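You operate a simulated robot arm through the tools that you are given. There is no shell and no other tool.

You run a simulated robot arm. Do the job below in one go: nothing can be reset, and whatever is moved stays where it is left.

Task
Make the gas corner safe before the next run.
Fine: wing nut tight, gas tube pushed home, knob backed off, outlet valve shut.

It is judged by the outcome, as a careful person would: the job done as asked, and still so three seconds after it is handed in. It fails if anything else is knocked over, pushed out of place, dropped, spilled or broken.

Robot
A 7-joint arm with a three-finger gripper, fixed in place. Base frame: the origin is on the floor under the middle of its stand, x ahead of it, y to its left, z up. Lengths are in m, angles in rad, forces in N, time in s.
It reaches about 1.342 m from its shoulder. Its first joint turns from -2.897 to 2.897 rad. Payload 2.69 kg.
The TCP is the grasp point between the finger pads, 0.03 m short of the fingertips. In the tool frame z runs along the fingers and y along their closing line. The gripper opens to 0.128 m; its body begins 0.117 m behind the TCP.
Orientation is told as [roll, pitch, yaw] about the base's x, y, z axes, in that order, counted from this pose: with the fingers straight down and closing along the base's y, the tool's x points along the base's -x, its y along +y and its z along -z.

Tools
- The arm moves only by the tool step_arm. Its argument "deltas" is a list of rows, each an object (a shift or turn left out is 0, a gripper value left out holds the last) with "travel": the shift along the tool's x, y, z in units of 50 mm (1.0 is 50 mm), a list of three; "rot": the turn, a rotation vector about the tool's x, y, z in units of 8 degrees (1.0 is 8 degrees), a list of three; "fingers": the opening, from 0 (shut) to 1 (fully open). In form: [{"travel": [x, y, z], "rot": [ax, ay, az], "fingers": fingers}, ...]. A call has 1 to 20 rows; each row shifts and turns the commanded pose from where the row before left it, along the tool's axes as they then stand. A call with a number of a shift or a turn outside -1 to 1 is refused whole. Rows are played at 5 a second. More than 0.05 m and 0.15 rad between two rows, or a gripper value outside its range, and nothing of the call is played. Where a pose cannot be reached the arm comes as near as it can. A force on the tool above 50 N (or 10 N above the force at the start of the call, whichever is more), or a blocked arm, ends the call early, and 0.2 s more pass. The fingers move at their own pace (about 0.127 m/s each) and stop on an object; they squeeze with about 26 N. The grip force told is the motor's: it shows also when the fingers shut on nothing. Time passes only in rows, and 0.2 s behind the last, so rows that do not move let the fingers close. It gives the time, the measured TCP pose, the force on the tool (base axes), the opening and the grip force at its end, in the units of the frame above (readings bear some noise), with the torque about the TCP (base axes, N m) and any sound that the robot's microphone picked up.
- Cameras (640 x 400 px; columns grow to the right, rows downward): "scene" is fixed at [0.2209, 0.499, 1.834]; the picture's right is [-0.89, -0.46, 0.00], its down [-0.30, 0.58, -0.76] and it looks along [0.35, -0.67, -0.65] (base axes); focal length 322 px, centre (320, 200). "wrist" rides on the gripper at [0.058, 0.054, -0.131] in the tool frame; the picture's right is [-0.68, 0.74, 0.00], its down [-0.62, -0.57, -0.55] and it looks along [-0.40, -0.37, 0.84] (tool axes); focal length 234 px, centre (320, 200).
- get_image(camera): a new picture of that camera. No time passes.
- lift_body(by): moves the trunk up (or, below 0, down) by that many m; the arm rides with it, the base frame stays. It gives what a move gives, with no picture.
- measure_at(camera, pixels): for up to 12 pixels [column, row] of the newest picture of that camera ("zoom" is the newest enlarged one), the place [x, y, z] in the base frame of the surface seen there, good to about 0.002 m. No time passes.
- close_up(camera, box): a new picture of the part [left, top, right, bottom] of that camera's present view, enlarged. No time passes.
- hand_in(): hands the job in; it is judged then, once.

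Open the gripper and draw the arm clear of the work before you hand the job in, unless the task says otherwise.

The tools are called after "Emit:" as a command line: name --argument value ..., lists and objects as JSON in quotes. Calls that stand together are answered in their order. step_arm: Moves the arm, as the interface text tells. Its arguments: {"type":"object","properties":{"deltas":{"type":"array","items":{"type":"object","properties":{"travel":{"type":"array","items":{"type":"number"}},"rot":{"type":"array","items":{"type":"number"}},"fingers":{"type":"number"}}}}},"required":["deltas"]} The other tools are called the same way: lift_body (by) moves the trunk up or down; get_image (camera) takes a picture; measure_at (camera, pixels) gives the place of the surface under pixels of a picture; close_up (camera, box) takes an enlarged picture of a part of a camera's view; hand_in () hands the job in.

At the start:

```text
time: 0.0
eef_pos: [0.5704, -0.0979, 1.4428]
ee_rot: [0.002, -0.001, 0.001]
wrist_force: [0.5, 0.7, 0.1]
ft_torque: [-0.02, 0.01, 0.02]
opening: 0.1281
grip_force: 0.0
trunk travel left (down, up): [-0.15, 0.2]
```

scene: 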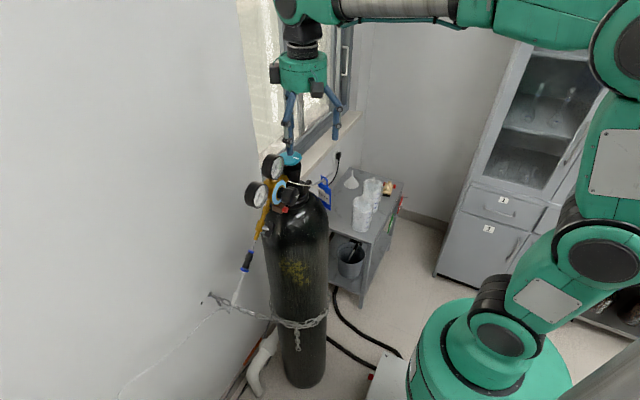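
wrist: 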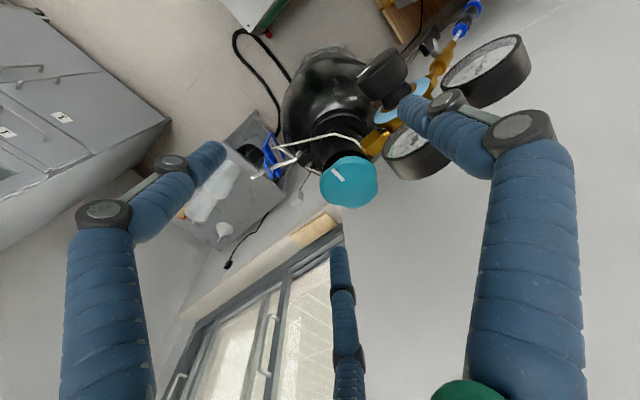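

The scene picture shows a gas cylinder with a regulator, two gauges and a cyan-topped valve around (290,180). I'll take enlarged views to identify the wing nut, tube, knob and outlet valve.

Emit:
close_up --camera "scene" --box '[230, 140, 340, 210]'

Emit:
close_up --camera "wrist" --box '[240, 0, 540, 220]'

Emit:
close_up --camera "scene" --box '[190, 200, 350, 300]'

```text
5.71 times, centred on (285, 175) of scene
```

zoom: 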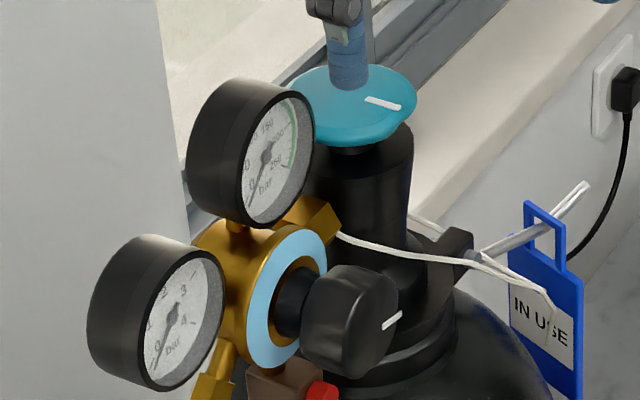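

```text
1.82 times, centred on (390, 110) of wrist
```

zoom: 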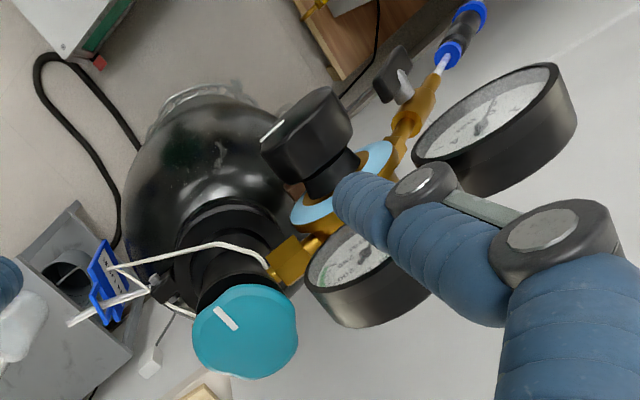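

```text
4.00 times, centred on (270, 250) of scene
```

zoom: 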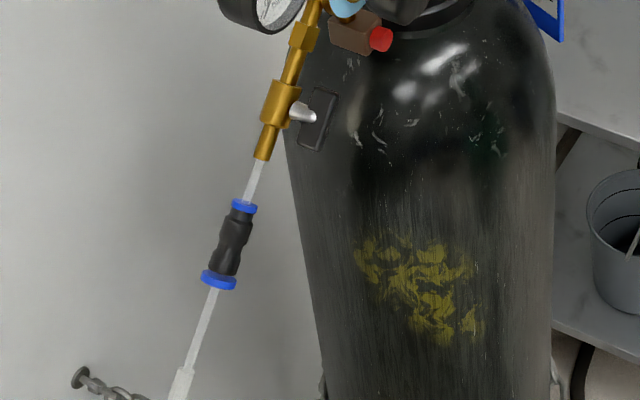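

The regulator, outlet lever (about (272,228) in scene) and push-fit connector (about (246,262)) are visible; no wing nut seen yet. I'll zoom on the chain, the tube's lower end, and the surroundings.

Emit:
close_up --camera "scene" --box '[190, 280, 350, 380]'

Emit:
close_up --camera "scene" --box '[230, 210, 294, 250]'

Emit:
close_up --camera "scene" --box '[190, 240, 286, 300]'

Emit:
close_up --camera "scene" --box '[300, 140, 428, 220]'

Emit:
close_up --camera "scene" --box '[220, 300, 412, 400]'

Emit:
close_up --camera "scene" --box '[320, 200, 480, 300]'

```text
4.00 times, centred on (270, 330) of scene
```

zoom: 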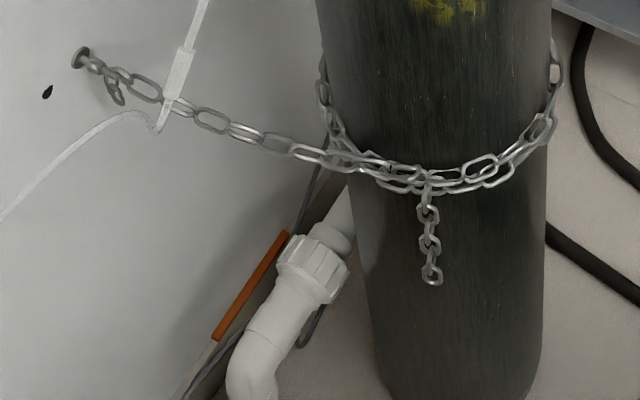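

```text
10.00 times, centred on (262, 230) of scene
```

zoom: 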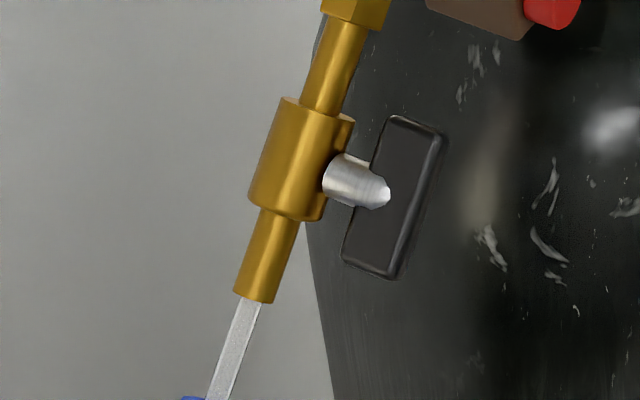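

```text
6.67 times, centred on (238, 270) of scene
```

zoom: 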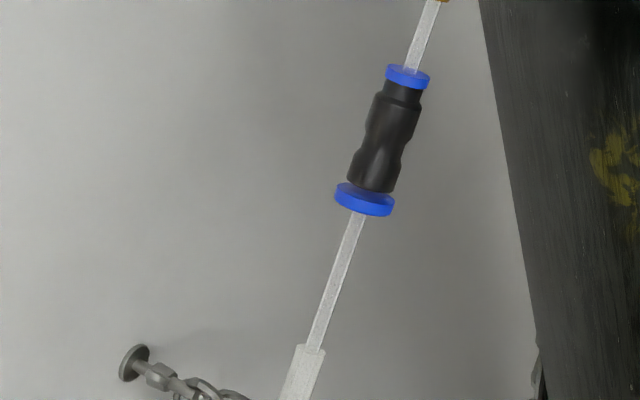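

```text
5.00 times, centred on (364, 180) of scene
```

zoom: 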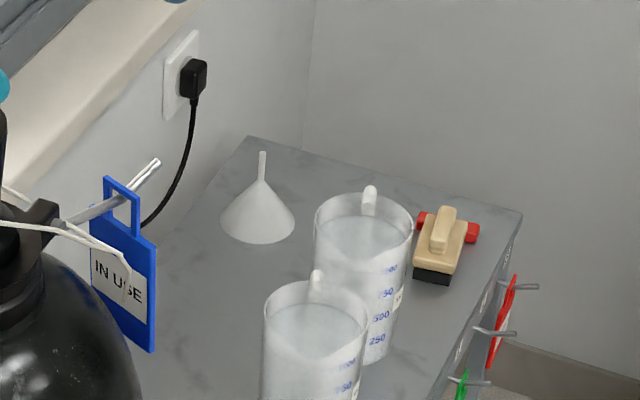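

```text
3.33 times, centred on (316, 350) of scene
```

zoom: 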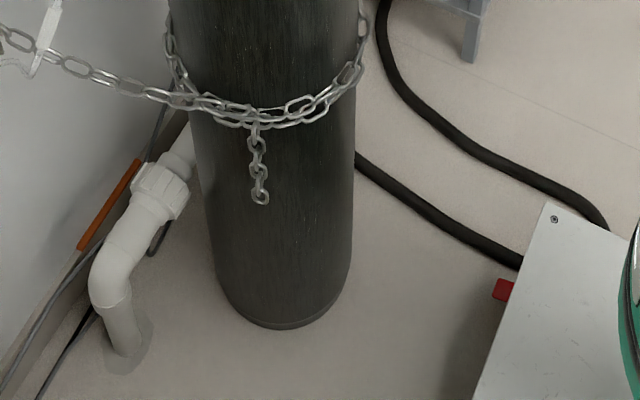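

```text
4.00 times, centred on (400, 250) of scene
```

zoom: 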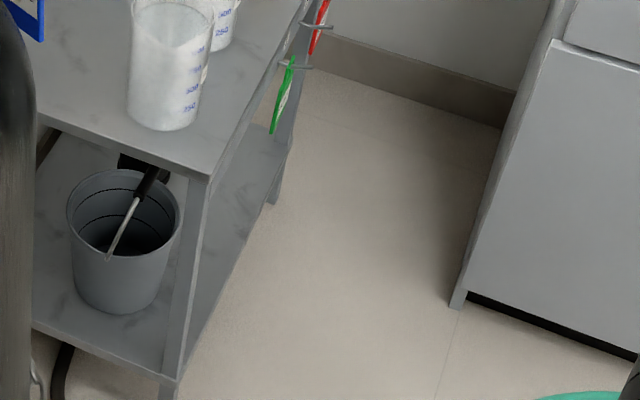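

No wing nut is obvious from the scene view yet. I'll measure places on the regulator from a zoomed view (new close-up around the regulator).

Emit:
close_up --camera "scene" --box '[240, 170, 320, 220]'

```text
8.00 times, centred on (280, 195) of scene
```

zoom: 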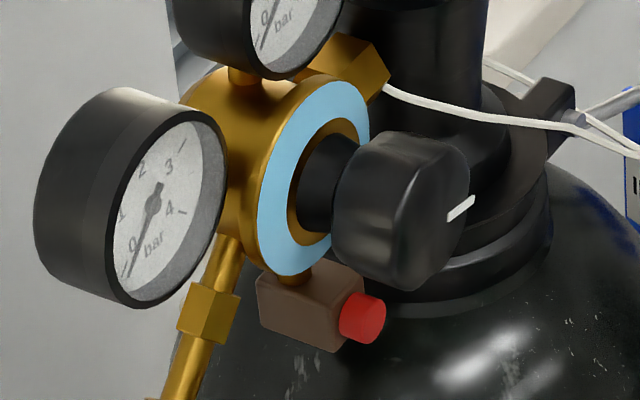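

The zoom shows the regulator knob (410,210), its white mark (460,208), the light-blue bonnet ring, brass fitting (350,70), a brown block with a red button (320,310). I'll measure these.

Emit:
measure_at --camera "zoom" --pixels '[[460, 208], [410, 210], [440, 260], [330, 170], [310, 200], [355, 70], [560, 110], [320, 310], [365, 315], [210, 310], [60, 200], [150, 200]]'

Emit:
measure_at --camera "scene" --pixels '[[272, 228], [268, 229], [260, 226], [258, 238], [256, 245], [250, 252], [246, 262], [242, 270], [238, 285], [234, 298], [210, 295], [293, 158]]'

```text
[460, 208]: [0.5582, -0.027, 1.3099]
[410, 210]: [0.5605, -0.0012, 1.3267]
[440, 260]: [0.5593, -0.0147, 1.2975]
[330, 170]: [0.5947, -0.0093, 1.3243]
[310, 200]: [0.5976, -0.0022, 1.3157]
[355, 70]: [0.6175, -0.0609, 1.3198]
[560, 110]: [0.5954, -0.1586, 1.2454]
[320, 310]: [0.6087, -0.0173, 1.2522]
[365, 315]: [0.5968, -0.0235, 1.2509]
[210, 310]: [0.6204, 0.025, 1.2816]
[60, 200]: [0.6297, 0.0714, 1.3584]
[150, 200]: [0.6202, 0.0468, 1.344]
```

```text
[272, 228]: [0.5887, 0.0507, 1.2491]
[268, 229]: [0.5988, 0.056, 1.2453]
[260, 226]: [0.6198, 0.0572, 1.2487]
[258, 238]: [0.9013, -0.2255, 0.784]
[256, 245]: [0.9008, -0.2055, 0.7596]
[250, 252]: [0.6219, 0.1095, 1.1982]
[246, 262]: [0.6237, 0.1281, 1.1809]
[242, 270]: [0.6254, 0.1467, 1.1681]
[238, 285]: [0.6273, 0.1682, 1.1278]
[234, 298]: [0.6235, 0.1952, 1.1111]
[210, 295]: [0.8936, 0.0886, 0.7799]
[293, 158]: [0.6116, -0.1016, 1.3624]
```

The knob faces the robot (about x 0.555, y -0.01, z 1.31), the outlet leg runs down-left at 45° with a lever at about (0.59, 0.05, 1.25). I'll back the arm off toward the robot and left to get a better wrist view.

Emit:
step_arm --deltas '[{"travel": [0.6, 0, -0.4]}, {"travel": [0.8, 0.3, -0.4]}, {"travel": [0.8, 0.6, 0]}, {"travel": [0.8, 0.6, 0]}, {"travel": [0.6, 0.6, 0]}, {"travel": [0.4, 0.6, 0]}, {"travel": [0, 0, 0]}]'

Emit:
get_image --camera "wrist"

Emit:
get_image --camera "scene"

```text
time: 1.6
eef_pos: [0.3703, 0.0378, 1.4842]
ee_rot: [0.0, 0.0, -0.001]
wrist_force: [-0.5, 0.0, 0.3]
ft_torque: [-0.02, -0.01, -0.01]
opening: 0.1279
grip_force: 0.1
trunk travel left (down, up): [-0.15, 0.2]
```

```text
taken
```

wrist: 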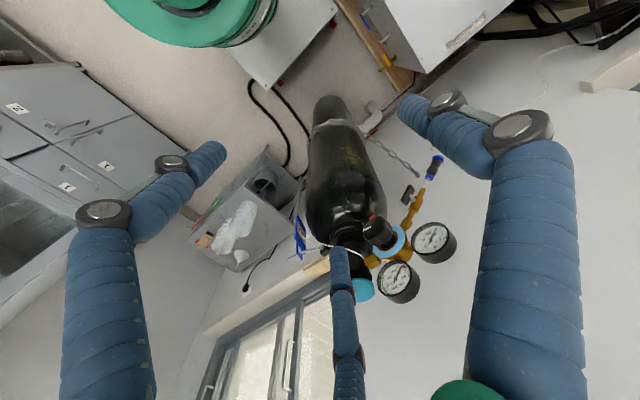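

```text
taken
```

scene: 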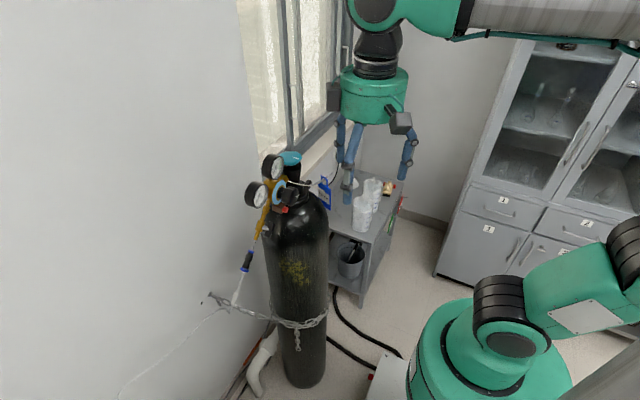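

The wrist now sees the whole regulator around (400,240), with a finger partly over the valve. Zooming there.

Emit:
close_up --camera "wrist" --box '[350, 190, 462, 310]'

Emit:
close_up --camera "wrist" --box '[370, 130, 466, 210]'

Emit:
close_up --camera "wrist" --box '[280, 190, 376, 270]'

Emit:
close_up --camera "scene" --box '[240, 140, 336, 210]'

```text
3.33 times, centred on (406, 250) of wrist
```

zoom: 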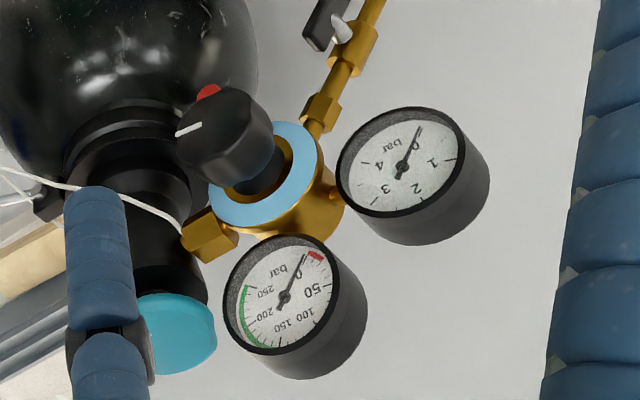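

```text
5.00 times, centred on (418, 170) of wrist
```

zoom: 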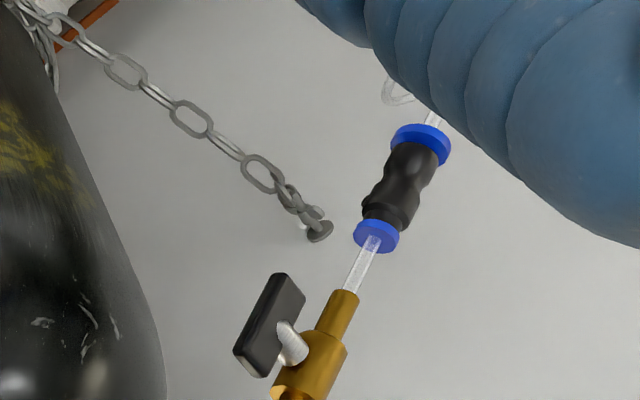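

```text
5.00 times, centred on (328, 230) of wrist
```

zoom: 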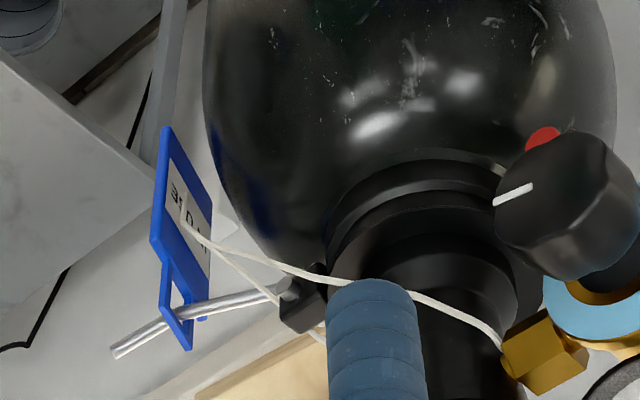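

```text
5.71 times, centred on (288, 175) of scene
```

zoom: 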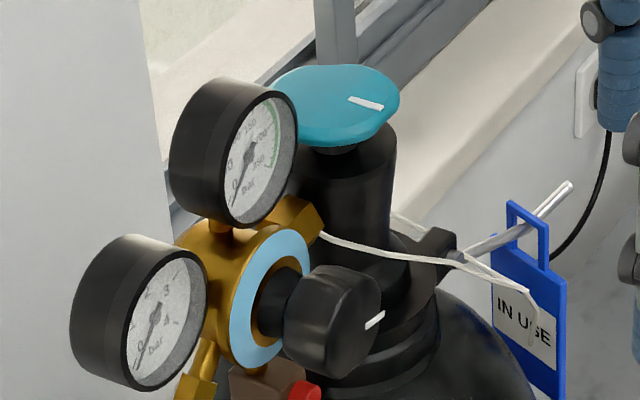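

The gauges both read about 0, the outlet lever lies along the pipe (open), and the push-fit's far (lower) collar looks the one to inspect. I still need to find the wing nut, so I'll go to the right side (−y) and yaw the wrist camera to look at the neck clamp from there.

Emit:
step_arm --deltas '[{"travel": [0, -0.8, 0]}, {"travel": [0, -1, 0]}, {"travel": [0, -1, 0]}, {"travel": [0, -1, 0]}, {"travel": [0, -1, 0]}, {"travel": [-0.4, -1, 0]}, {"travel": [-0.6, -1, 0.3]}, {"travel": [-0.6, 0, 0.3], "rot": [0, 0, -1]}, {"rot": [0, 0, -1]}, {"rot": [0, 0, -1]}, {"rot": [0, 0, -1]}, {"rot": [0, 0, -1]}, {"rot": [0, 0, -1]}, {"rot": [0, 0, -1]}, {"rot": [0, 0, -1]}, {"rot": [0, 0, -1]}, {"rot": [0, 0, -1]}, {"rot": [0, 0, -1]}, {"travel": [0, 0, 0]}]'

Emit:
get_image --camera "wrist"

Emit:
get_image --camera "scene"

```text
refused: row 6 steps farther than a row can; nothing moved
```

```text
taken
```

wrist: 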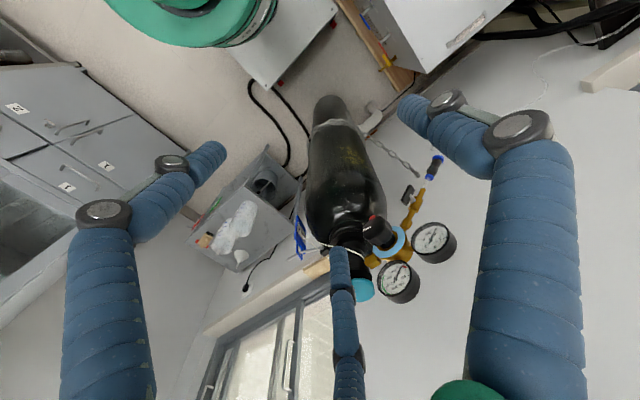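

```text
taken
```

scene: 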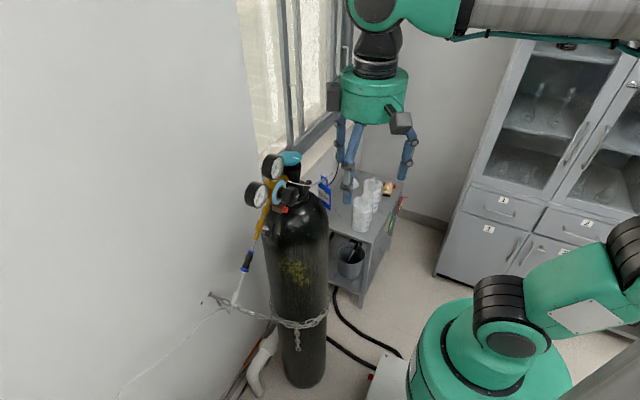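

The call was refused since a combined step exceeded 50 mm; nothing moved. I'll resend with smaller combined steps.

Emit:
step_arm --deltas '[{"travel": [0, -0.8, 0]}, {"travel": [0, -1, 0]}, {"travel": [0, -1, 0]}, {"travel": [0, -1, 0]}, {"travel": [0, -1, 0]}, {"travel": [-0.4, -0.9, 0]}, {"travel": [-0.5, -0.8, 0.3]}, {"travel": [-0.6, 0, 0.3], "rot": [0, 0, -1]}, {"rot": [0, 0, -1]}, {"rot": [0, 0, -1]}, {"rot": [0, 0, -1]}, {"rot": [0, 0, -1]}, {"rot": [0, 0, -1]}, {"rot": [0, 0, -1]}, {"rot": [0, 0, -1]}, {"rot": [0, 0, -1]}, {"rot": [0, 0, -1]}, {"rot": [0, 0, -1]}, {"travel": [0, 0, 0]}]'

Emit:
get_image --camera "wrist"

Emit:
get_image --camera "scene"

```text
time: 5.6
eef_pos: [0.4462, -0.288, 1.4536]
ee_rot: [0.002, -0.002, 1.537]
wrist_force: [0.6, 1.3, 0.2]
ft_torque: [0.02, 0.02, -0.01]
opening: 0.1282
grip_force: 0.1
trunk travel left (down, up): [-0.15, 0.2]
```

```text
taken
```

wrist: 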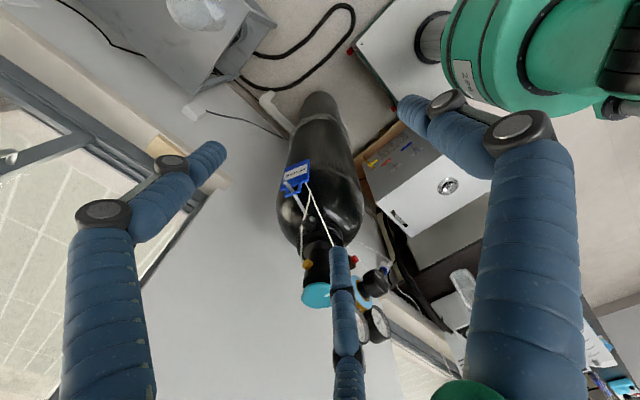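

```text
taken
```

scene: 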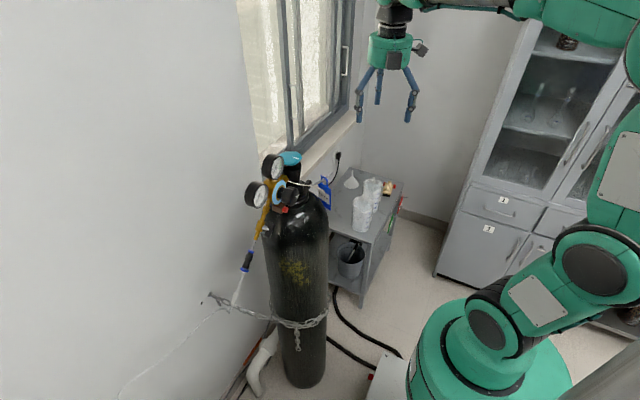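

The wrist now looks at the cylinder from the right; tag at (297,170), a yellow bit at (308,265) near the valve, and a device with a knob at (447,185) is also visible. Zooming on all.

Emit:
close_up --camera "wrist" --box '[270, 150, 400, 350]'

Emit:
close_up --camera "wrist" --box '[280, 220, 400, 300]'

Emit:
close_up --camera "wrist" --box '[350, 110, 510, 250]'

Emit:
close_up --camera "wrist" --box '[260, 100, 380, 250]'

```text
2.00 times, centred on (335, 250) of wrist
```

zoom: 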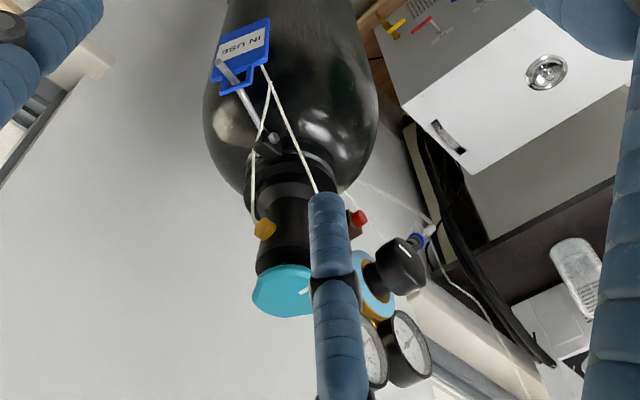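

```text
5.00 times, centred on (340, 260) of wrist
```

zoom: 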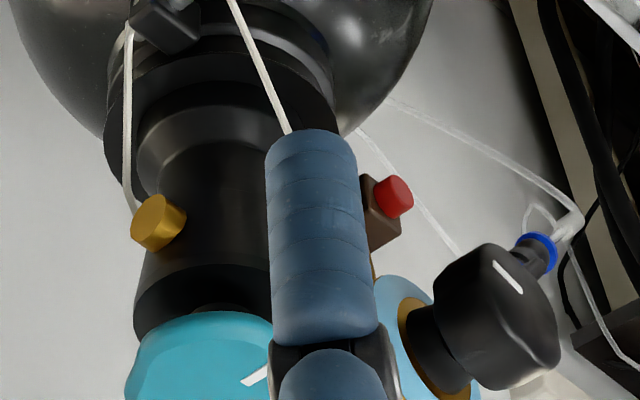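

```text
2.86 times, centred on (430, 180) of wrist
```

zoom: 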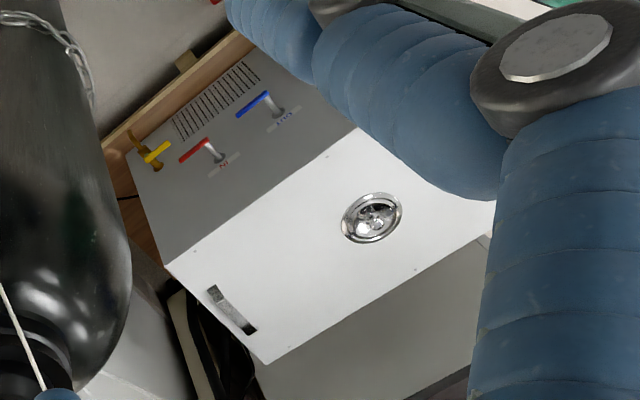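

```text
2.67 times, centred on (320, 175) of wrist
```

zoom: 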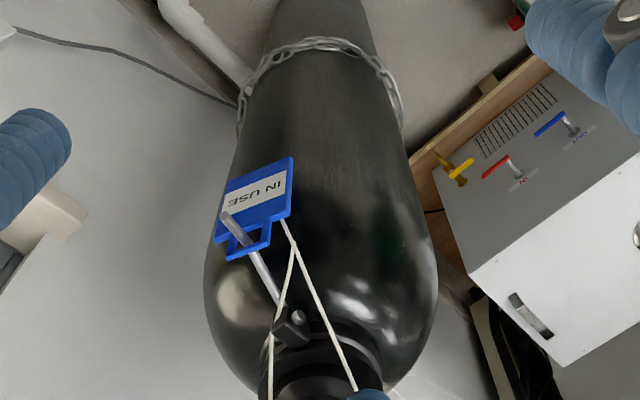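

The levers on the grey cabinet on the left have labels and the brass union at scene (284,179) might be the wing nut. I'll zoom hard on these.

Emit:
close_up --camera "scene" --box '[272, 168, 304, 188]'

Emit:
close_up --camera "wrist" --box '[376, 124, 432, 164]'

Emit:
close_up --camera "scene" --box '[380, 170, 428, 250]'

Emit:
close_up --camera "scene" --box '[190, 280, 254, 320]'

```text
16.00 times, centred on (288, 178) of scene
```

zoom: 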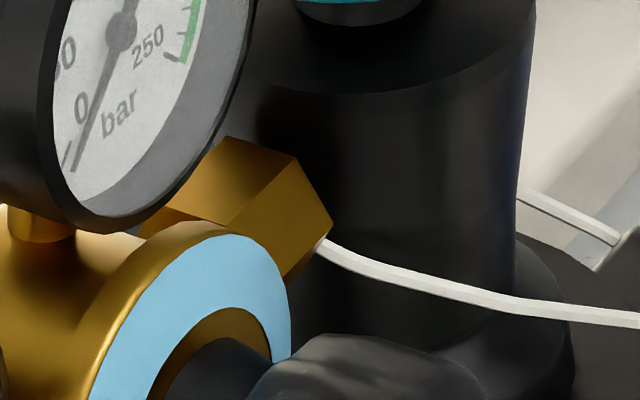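

```text
10.00 times, centred on (404, 144) of wrist
```

zoom: 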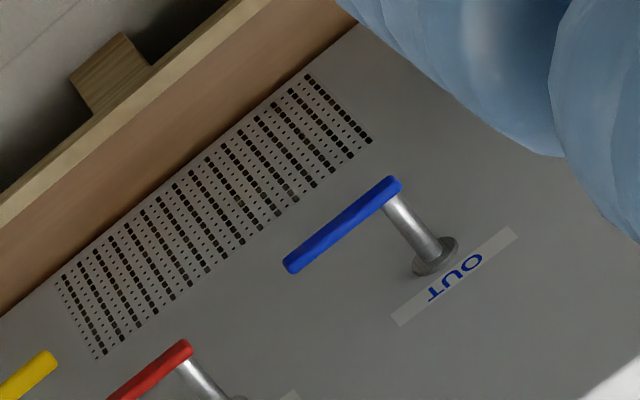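

```text
5.00 times, centred on (404, 210) of scene
```

zoom: 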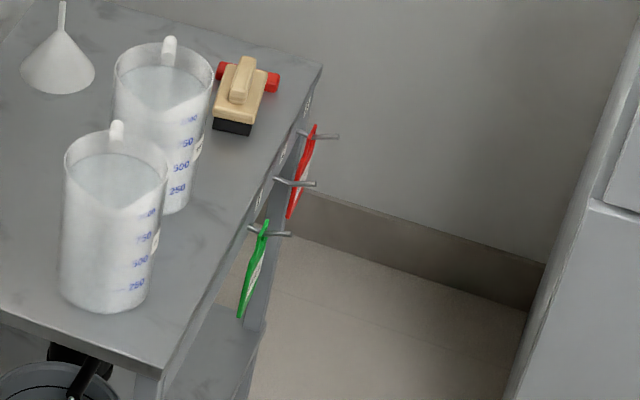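

```text
10.00 times, centred on (222, 300) of scene
```

zoom: 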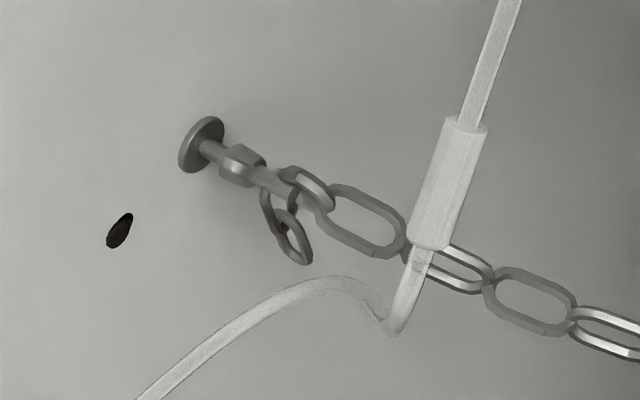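

There's a cabinet on the robot's left with a lever labelled "OUT" (blue), a red one and a yellow one. I'll measure their places and look at them closer.

Emit:
close_up --camera "wrist" --box '[370, 130, 426, 165]'

Emit:
measure_at --camera "wrist" --pixels '[[447, 185], [400, 145], [416, 137], [388, 148], [410, 220], [375, 282], [353, 259], [308, 265], [320, 295], [420, 200], [297, 173], [310, 235]]'

```text
11.43 times, centred on (398, 148) of wrist
```

zoom: 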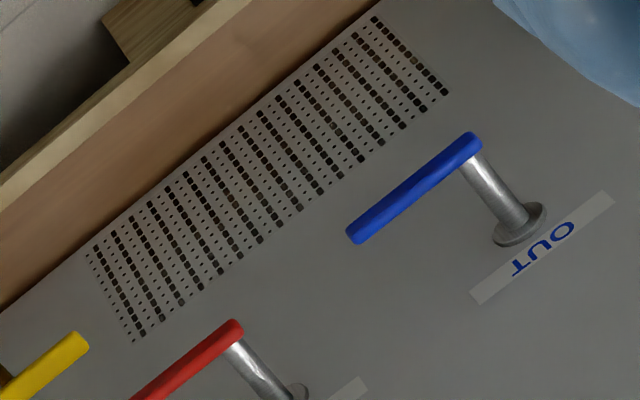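

```text
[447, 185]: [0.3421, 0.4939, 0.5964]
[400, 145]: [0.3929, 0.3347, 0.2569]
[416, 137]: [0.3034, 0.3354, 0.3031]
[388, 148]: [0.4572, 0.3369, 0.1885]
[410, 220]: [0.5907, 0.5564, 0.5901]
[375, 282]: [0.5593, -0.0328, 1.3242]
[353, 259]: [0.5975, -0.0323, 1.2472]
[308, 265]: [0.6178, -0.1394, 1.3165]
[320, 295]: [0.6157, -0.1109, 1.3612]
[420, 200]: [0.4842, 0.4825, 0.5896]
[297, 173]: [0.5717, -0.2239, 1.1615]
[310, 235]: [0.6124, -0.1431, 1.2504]
```

The cabinet is low and far off to the left (levers at z≈0.2–0.3), probably background. I'll zoom on the neck collar with the peg at about (305,225) in wrist, where a wing nut could be.

Emit:
close_up --camera "wrist" --box '[285, 185, 341, 245]'

Emit:
close_up --camera "scene" --box '[296, 170, 340, 214]'

```text
6.67 times, centred on (313, 215) of wrist
```

zoom: 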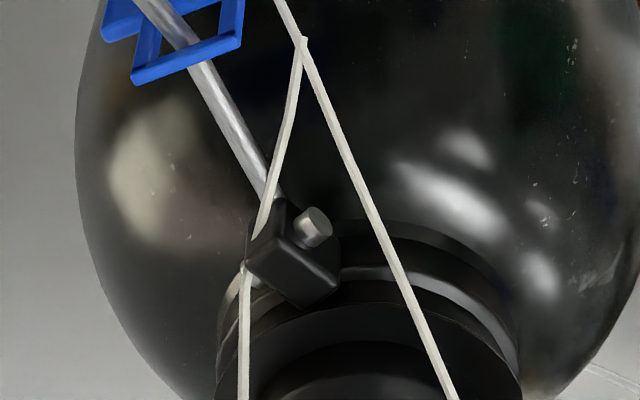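

```text
9.09 times, centred on (318, 192) of scene
```

zoom: 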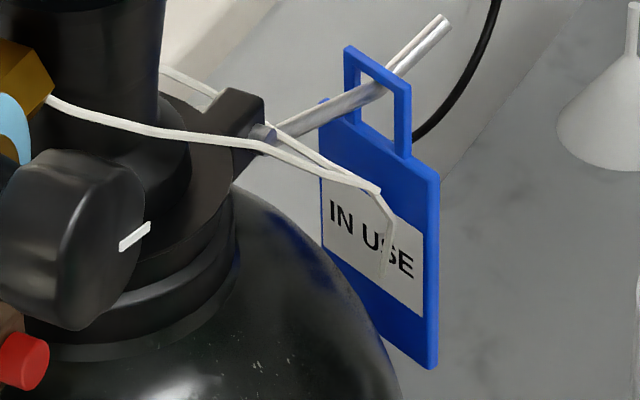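

The neck collar has only a plain bolt, no wings visible. I'll rotate the wrist back and go around to the left side for a view of the back and left of the regulator and the tube.

Emit:
step_arm --deltas '[{"travel": [0, 0.8, 0], "rot": [0, 0, 1]}, {"travel": [0, 0.8, 0], "rot": [0, 0, 1]}, {"rot": [0, 0, 1]}, {"rot": [0, 0, 1]}, {"rot": [0, 0, 1]}, {"rot": [0, 0, 1]}, {"rot": [0, 0, 1]}, {"rot": [0, 0, 1]}, {"rot": [0, 0, 1]}, {"rot": [0, 0, 1]}, {"rot": [0, 0, 1]}, {"travel": [0, 1, 0]}, {"travel": [0, 1, 0]}, {"travel": [0, 1, 0]}, {"travel": [0, 1, 0]}, {"travel": [0, 1, 0]}, {"travel": [0, 1, 0]}, {"travel": [0, 1, 0]}, {"travel": [0, 1, 0]}, {"travel": [0, 1, 0]}]'

```text
time: 9.8
eef_pos: [0.3665, 0.1708, 1.4528]
ee_rot: [0.0, 0.0, -0.003]
wrist_force: [-0.2, -0.1, -0.8]
ft_torque: [-0.03, 0.03, 0.0]
opening: 0.1279
grip_force: 0.1
trunk travel left (down, up): [-0.15, 0.2]
```

Now at (0.367, 0.171, 1.453) with yaw 0. Continue to the left and forward, then yaw about −30°.

Emit:
step_arm --deltas '[{"travel": [0, 1, 0]}, {"travel": [0, 1, 0]}, {"travel": [-0.3, 0.8, 0]}, {"travel": [-1, 0, 0]}, {"travel": [-1, 0, 0], "rot": [0, 0, 1]}, {"travel": [-0.5, 0, 0], "rot": [0, 0, 1]}, {"rot": [0, 0, 1]}, {"rot": [0, 0, 1]}, {"travel": [0, 0, 0]}]'

Emit:
get_image --camera "wrist"

Emit:
get_image --camera "scene"

```text
time: 11.8
eef_pos: [0.5061, 0.308, 1.4532]
ee_rot: [0.001, 0.0, -0.56]
wrist_force: [-0.2, -0.1, -0.5]
ft_torque: [0.02, 0.01, -0.01]
opening: 0.1281
grip_force: 0.1
trunk travel left (down, up): [-0.15, 0.2]
```

```text
taken
```

wrist: 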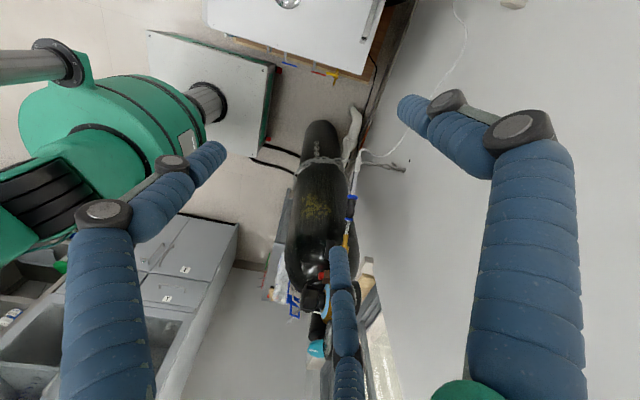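

```text
taken
```

scene: 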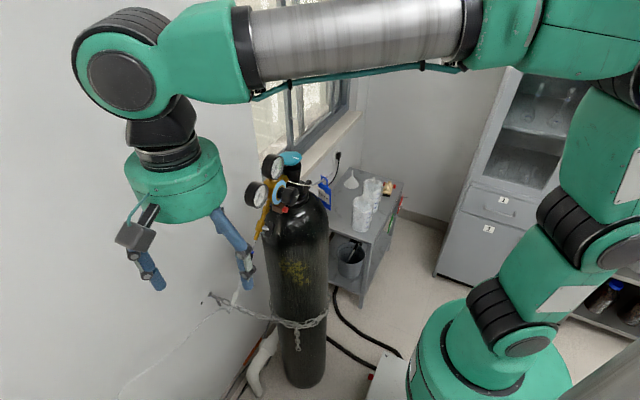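

The middle finger hides the regulator at (340,270) from here. I'll tilt the tool so that the camera looks more horizontally toward the regulator, bringing it to the picture's middle.

Emit:
step_arm --deltas '[{"rot": [0.68, -0.73, 0]}, {"rot": [0.68, -0.73, 0]}, {"rot": [0.68, -0.73, 0]}, {"rot": [0.68, -0.73, 0]}, {"rot": [0, 0, 0]}]'

Emit:
get_image --camera "wrist"

```text
time: 13.0
eef_pos: [0.5064, 0.3081, 1.4537]
ee_rot: [-0.402, -0.398, -0.477]
wrist_force: [-0.5, 0.6, 0.0]
ft_torque: [-0.06, 0.0, 0.0]
opening: 0.1282
grip_force: 0.2
trunk travel left (down, up): [-0.15, 0.2]
```

```text
taken
```

wrist: 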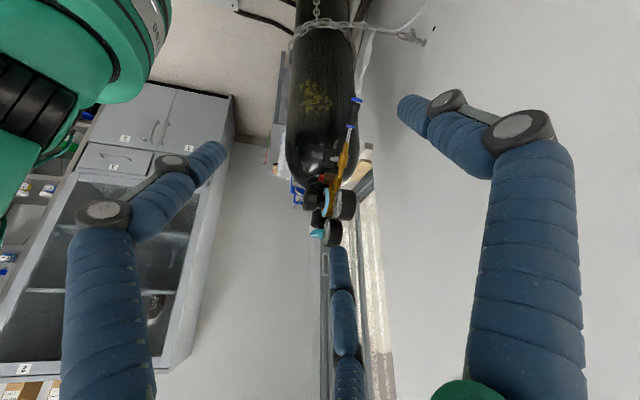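

The regulator is now clear at (335,195) and the tube connector at (355,110). Zooming in on these.

Emit:
close_up --camera "wrist" --box '[295, 150, 375, 250]'

Emit:
close_up --camera "wrist" --box '[320, 80, 384, 170]'

Emit:
close_up --camera "wrist" --box '[330, 0, 440, 100]'

```text
4.00 times, centred on (335, 200) of wrist
```

zoom: 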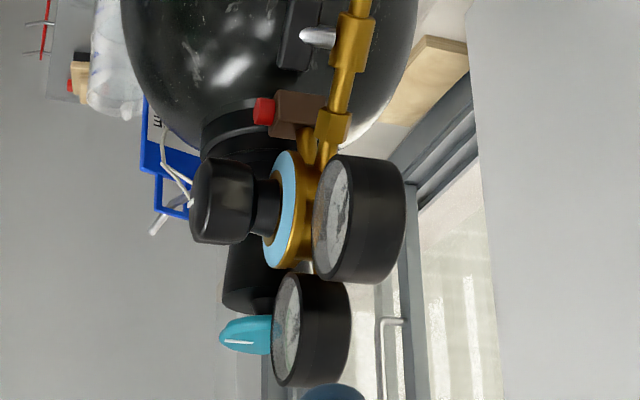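

```text
4.44 times, centred on (352, 125) of wrist
```

zoom: 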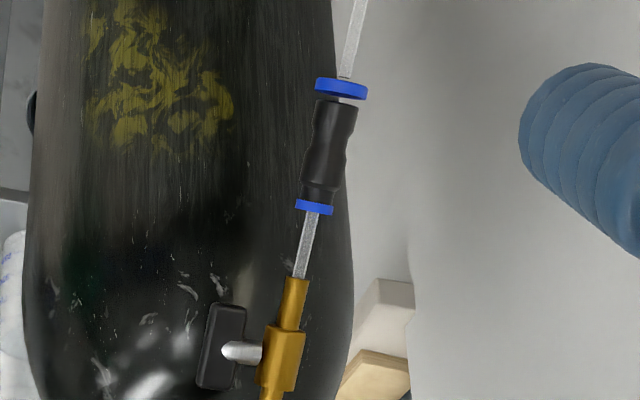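

```text
4.00 times, centred on (385, 50) of wrist
```

zoom: 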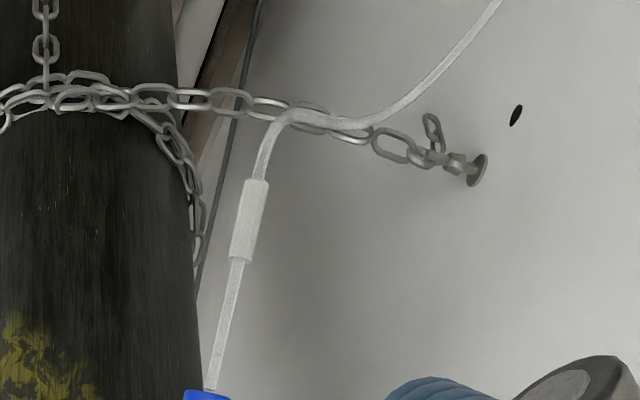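

The lower blue collar stands off the black connector body with a gap – the gas tube isn't fully home. The wall anchor at (470,170) in the last zoom has a block on its bolt that could be a wing nut; I'll measure it and the tube sleeve.

Emit:
measure_at --camera "zoom" --pixels '[[478, 172], [458, 163], [440, 158], [433, 130], [395, 145], [516, 115], [250, 220], [258, 190], [238, 252], [222, 320], [212, 380], [350, 122]]'

Emit:
close_up --camera "wrist" --box '[402, 22, 434, 52]'

Emit:
close_up --camera "scene" --box '[200, 284, 232, 314]'

```text
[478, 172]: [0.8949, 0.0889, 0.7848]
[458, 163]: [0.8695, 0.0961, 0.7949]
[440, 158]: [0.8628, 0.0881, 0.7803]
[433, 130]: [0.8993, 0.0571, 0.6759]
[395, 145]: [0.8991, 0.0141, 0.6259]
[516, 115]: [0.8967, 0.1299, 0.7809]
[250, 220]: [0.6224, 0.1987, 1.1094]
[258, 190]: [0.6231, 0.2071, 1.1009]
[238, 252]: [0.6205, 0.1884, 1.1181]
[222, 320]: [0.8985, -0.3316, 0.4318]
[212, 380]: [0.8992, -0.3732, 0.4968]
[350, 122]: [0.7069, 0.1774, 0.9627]
```

```text
13.33 times, centred on (418, 37) of wrist
```

zoom: 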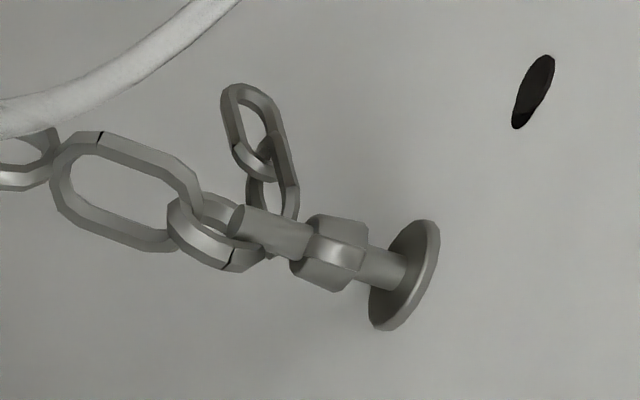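

```text
13.33 times, centred on (216, 299) of scene
```

zoom: 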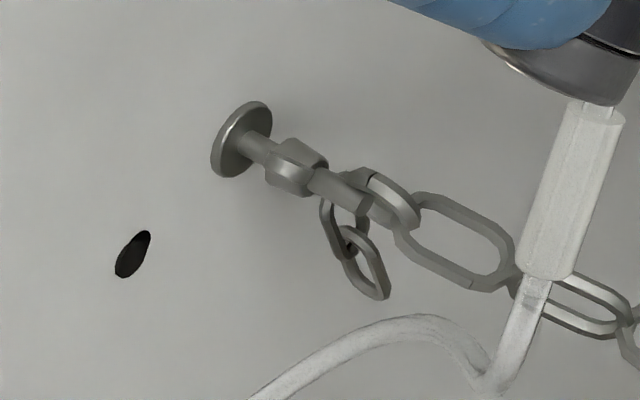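

The wall anchor's stud carries a nut-like lump at (0.870, 0.096, 0.795) that may be the wing nut. I'll swing the gripper to point forward (fingers along +x, camera up-left), then view it closer.

Emit:
step_arm --deltas '[{"rot": [-0.726, -0.159, 0.587]}, {"rot": [-0.726, -0.159, 0.587]}, {"rot": [-0.726, -0.159, 0.587]}, {"rot": [-0.726, -0.159, 0.587]}, {"rot": [-0.726, -0.159, 0.587]}, {"rot": [-0.726, -0.159, 0.587]}, {"rot": [-0.726, -0.159, 0.587]}, {"rot": [-0.726, -0.159, 0.587]}, {"rot": [-0.726, -0.159, 0.587]}, {"rot": [-0.726, -0.159, 0.587]}, {"rot": [-0.726, -0.159, 0.587]}, {"rot": [-0.726, -0.159, 0.587]}, {"rot": [-0.726, -0.159, 0.587]}, {"rot": [-0.726, -0.159, 0.587]}, {"rot": [-0.726, -0.159, 0.587]}, {"travel": [0, 0, 0]}]'

Emit:
get_image --camera "wrist"

Emit:
get_image --camera "scene"

```text
time: 16.4
eef_pos: [0.5048, 0.3021, 1.4616]
ee_rot: [1.409, -0.12, -1.526]
wrist_force: [-0.1, -0.5, 0.2]
ft_torque: [0.04, 0.05, 0.06]
opening: 0.1279
grip_force: 0.1
out of reach, approached as far as the arm can: row 14, 15
trunk travel left (down, up): [-0.15, 0.2]
```

```text
taken
```

wrist: 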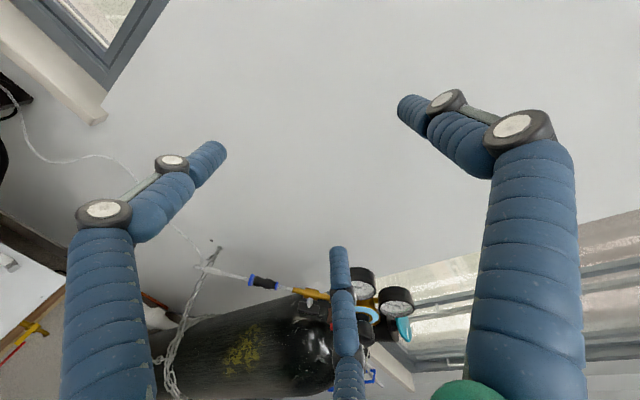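

```text
taken
```

scene: 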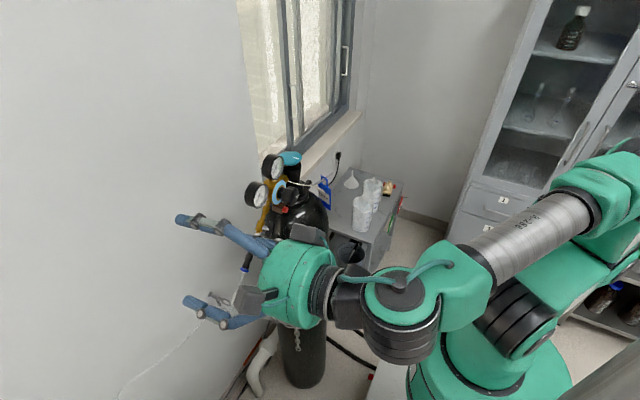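

The gripper is nearly forward now (last two rows slightly limited). The anchor and chain appear at (210,255), the connector at (262,283) and the regulator at (365,300). Zooming.

Emit:
close_up --camera "wrist" --box '[180, 225, 260, 295]'

Emit:
close_up --camera "wrist" --box '[230, 255, 430, 380]'

```text
5.71 times, centred on (220, 260) of wrist
```

zoom: 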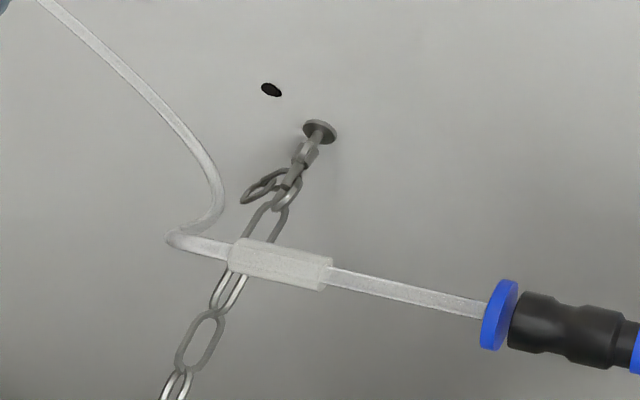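

```text
3.20 times, centred on (330, 318) of wrist
```

zoom: 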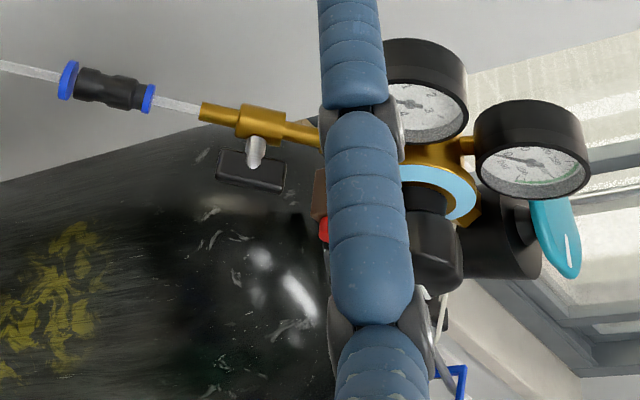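

I'll descend to look at the anchor from nearer, staying back of the tube (x≈0.47).

Emit:
step_arm --deltas '[{"travel": [0, -0.6, -0.6]}, {"travel": [0, -1, 0]}, {"travel": [0, -1, 0]}, {"travel": [0, -1, 0]}, {"travel": [0, -1, 0]}, {"travel": [0, -1, 0]}, {"travel": [0, -1, 0]}, {"travel": [0, -1, 0]}, {"travel": [0, -0.8, 0]}, {"travel": [0, 0, 0]}]'

Emit:
get_image --camera "wrist"

Emit:
get_image --camera "scene"

```text
time: 18.6
eef_pos: [0.5087, 0.265, 1.3509]
ee_rot: [1.297, -0.188, -1.492]
wrist_force: [-0.4, -1.2, -0.3]
ft_torque: [-0.02, 0.0, 0.02]
opening: 0.128
grip_force: 0.1
out of reach, approached as far as the arm can: row 1, 2, 3, 4, 5, 6, 7, 8, 9
trunk travel left (down, up): [-0.15, 0.2]
```

```text
taken
```

wrist: 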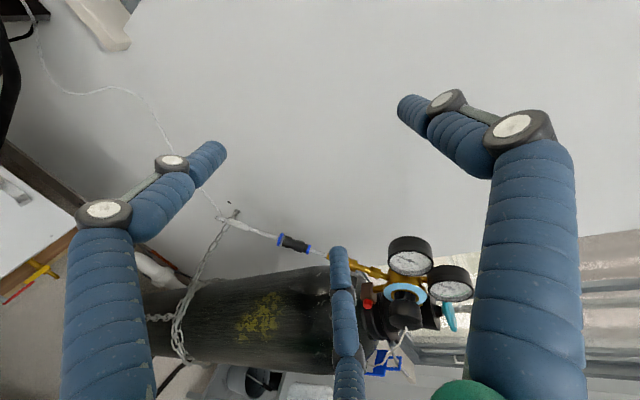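

```text
taken
```

scene: 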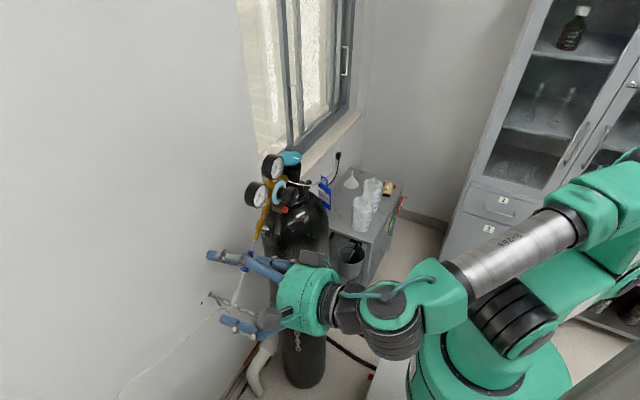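

The arm reports the poses as limited, likely a wrist joint near its end. I'll roll back about the tool axis (negative) to free it and see.

Emit:
step_arm --deltas '[{"rot": [0, 0, -1]}, {"rot": [0, 0, -1]}, {"rot": [0, 0, -1]}, {"rot": [0, 0, -1]}, {"rot": [0, 0, 0]}]'

```text
time: 19.8
eef_pos: [0.5084, 0.2668, 1.3519]
ee_rot: [1.24, -0.713, -1.322]
wrist_force: [0.0, 0.1, -0.2]
ft_torque: [0.02, -0.02, 0.02]
opening: 0.1282
grip_force: 0.0
trunk travel left (down, up): [-0.15, 0.2]
```

That freed it: pose is reachable again, fingers forward and tilted 14° down. I'll now descend 0.33 m straight down (base −z expressed in tool axes) for the anchor view.

Emit:
step_arm --deltas '[{"travel": [0.15, -0.13, -0.77]}, {"travel": [0.65, -0.71, 0.246]}, {"travel": [0.65, -0.71, 0.246]}, {"travel": [0.65, -0.71, 0.246]}, {"travel": [0.65, -0.71, 0.246]}, {"travel": [0.65, -0.71, 0.246]}, {"travel": [0.65, -0.71, 0.246]}, {"travel": [0.3, -0.35, 0.12]}, {"travel": [0, 0, 0]}]'

Emit:
get_image --camera "wrist"

Emit:
get_image --camera "scene"

```text
time: 21.8
eef_pos: [0.4303, 0.2286, 1.1531]
ee_rot: [1.231, -0.716, -1.319]
wrist_force: [0.5, -0.1, -0.1]
ft_torque: [0.01, 0.04, -0.02]
opening: 0.128
grip_force: 0.0
out of reach, approached as far as the arm can: row 5, 6, 7, 8
trunk travel left (down, up): [-0.15, 0.2]
```

```text
taken
```

wrist: 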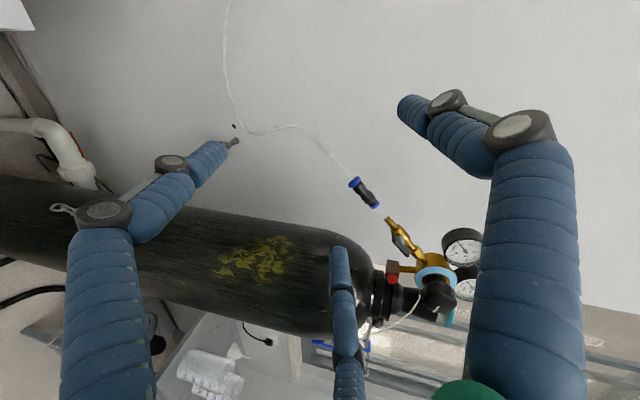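

```text
taken
```

scene: 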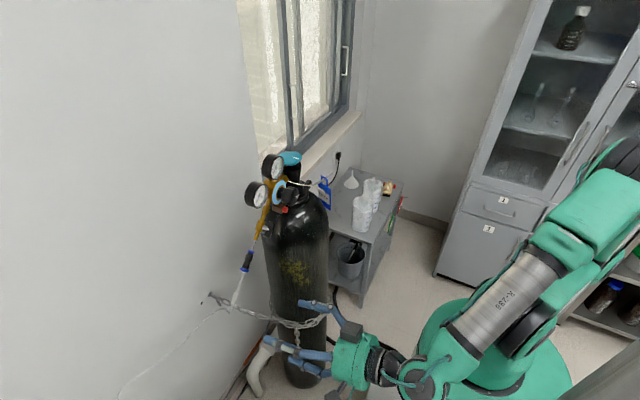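

This gives a nice straight-on view: connector (362,190), lever (400,242), regulator (435,270); the anchor is at (235,138) beside the left fingertip. Zooming into each.

Emit:
close_up --camera "wrist" --box '[370, 200, 490, 330]'

Emit:
close_up --camera "wrist" --box '[330, 150, 426, 250]'

Emit:
close_up --camera "wrist" --box '[205, 110, 261, 160]'

```text
3.08 times, centred on (430, 265) of wrist
```

zoom: 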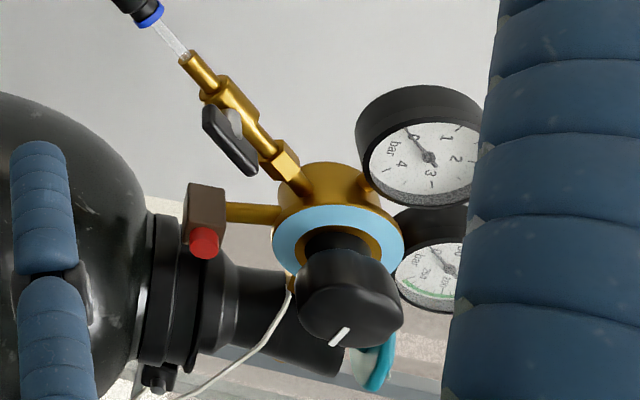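

```text
4.00 times, centred on (378, 200) of wrist
```

zoom: 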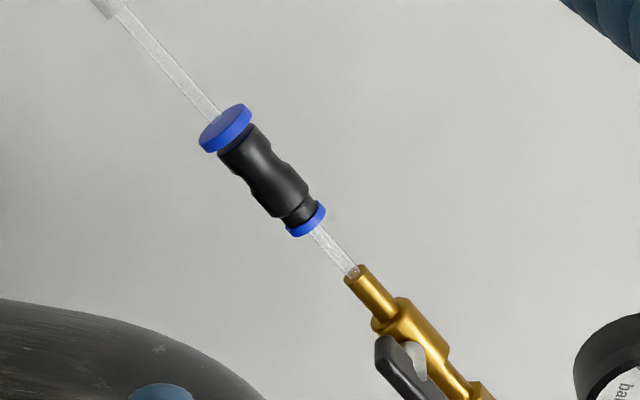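

```text
8.00 times, centred on (233, 135) of wrist
```

zoom: 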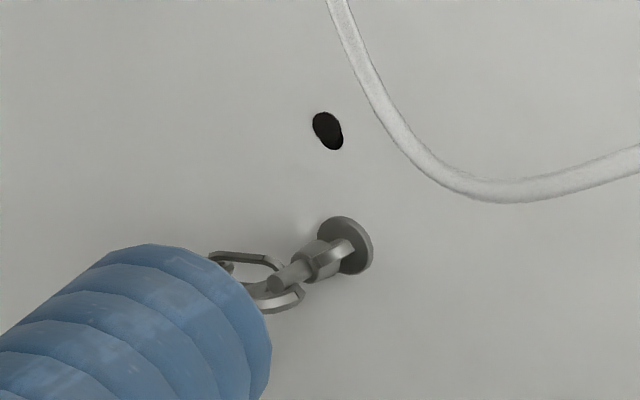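

The connector's outer blue collar and knob/lever show clearly; the anchor has a stud with a nut held off its wall plate. I'll measure the anchor parts and the tube's run in this view.

Emit:
measure_at --camera "zoom" --pixels '[[360, 255], [335, 225], [345, 245], [315, 262], [290, 275], [275, 285], [330, 130], [250, 260], [490, 190], [385, 100], [337, 5], [600, 170]]'

Emit:
measure_at --camera "wrist" --pixels '[[268, 132], [290, 127], [308, 133], [325, 148], [345, 172], [355, 184], [362, 192], [372, 203], [402, 245], [390, 235], [437, 295], [432, 262]]'

```text
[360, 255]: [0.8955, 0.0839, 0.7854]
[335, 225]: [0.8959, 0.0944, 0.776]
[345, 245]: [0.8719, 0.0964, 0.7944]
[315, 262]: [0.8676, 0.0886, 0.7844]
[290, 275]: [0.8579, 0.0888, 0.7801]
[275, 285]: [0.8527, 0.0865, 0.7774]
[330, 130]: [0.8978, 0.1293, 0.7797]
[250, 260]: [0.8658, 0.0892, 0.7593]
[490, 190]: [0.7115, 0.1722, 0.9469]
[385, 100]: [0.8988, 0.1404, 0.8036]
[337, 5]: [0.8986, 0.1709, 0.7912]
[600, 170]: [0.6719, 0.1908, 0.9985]
```

```text
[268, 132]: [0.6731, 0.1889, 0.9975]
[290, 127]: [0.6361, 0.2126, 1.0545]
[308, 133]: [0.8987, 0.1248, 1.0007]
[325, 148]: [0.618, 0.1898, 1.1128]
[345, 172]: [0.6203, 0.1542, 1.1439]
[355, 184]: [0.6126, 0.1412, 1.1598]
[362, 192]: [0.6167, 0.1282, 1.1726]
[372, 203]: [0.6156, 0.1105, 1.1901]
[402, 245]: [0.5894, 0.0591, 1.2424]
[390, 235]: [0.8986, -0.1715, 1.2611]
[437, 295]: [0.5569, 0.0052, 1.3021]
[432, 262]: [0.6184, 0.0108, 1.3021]
```

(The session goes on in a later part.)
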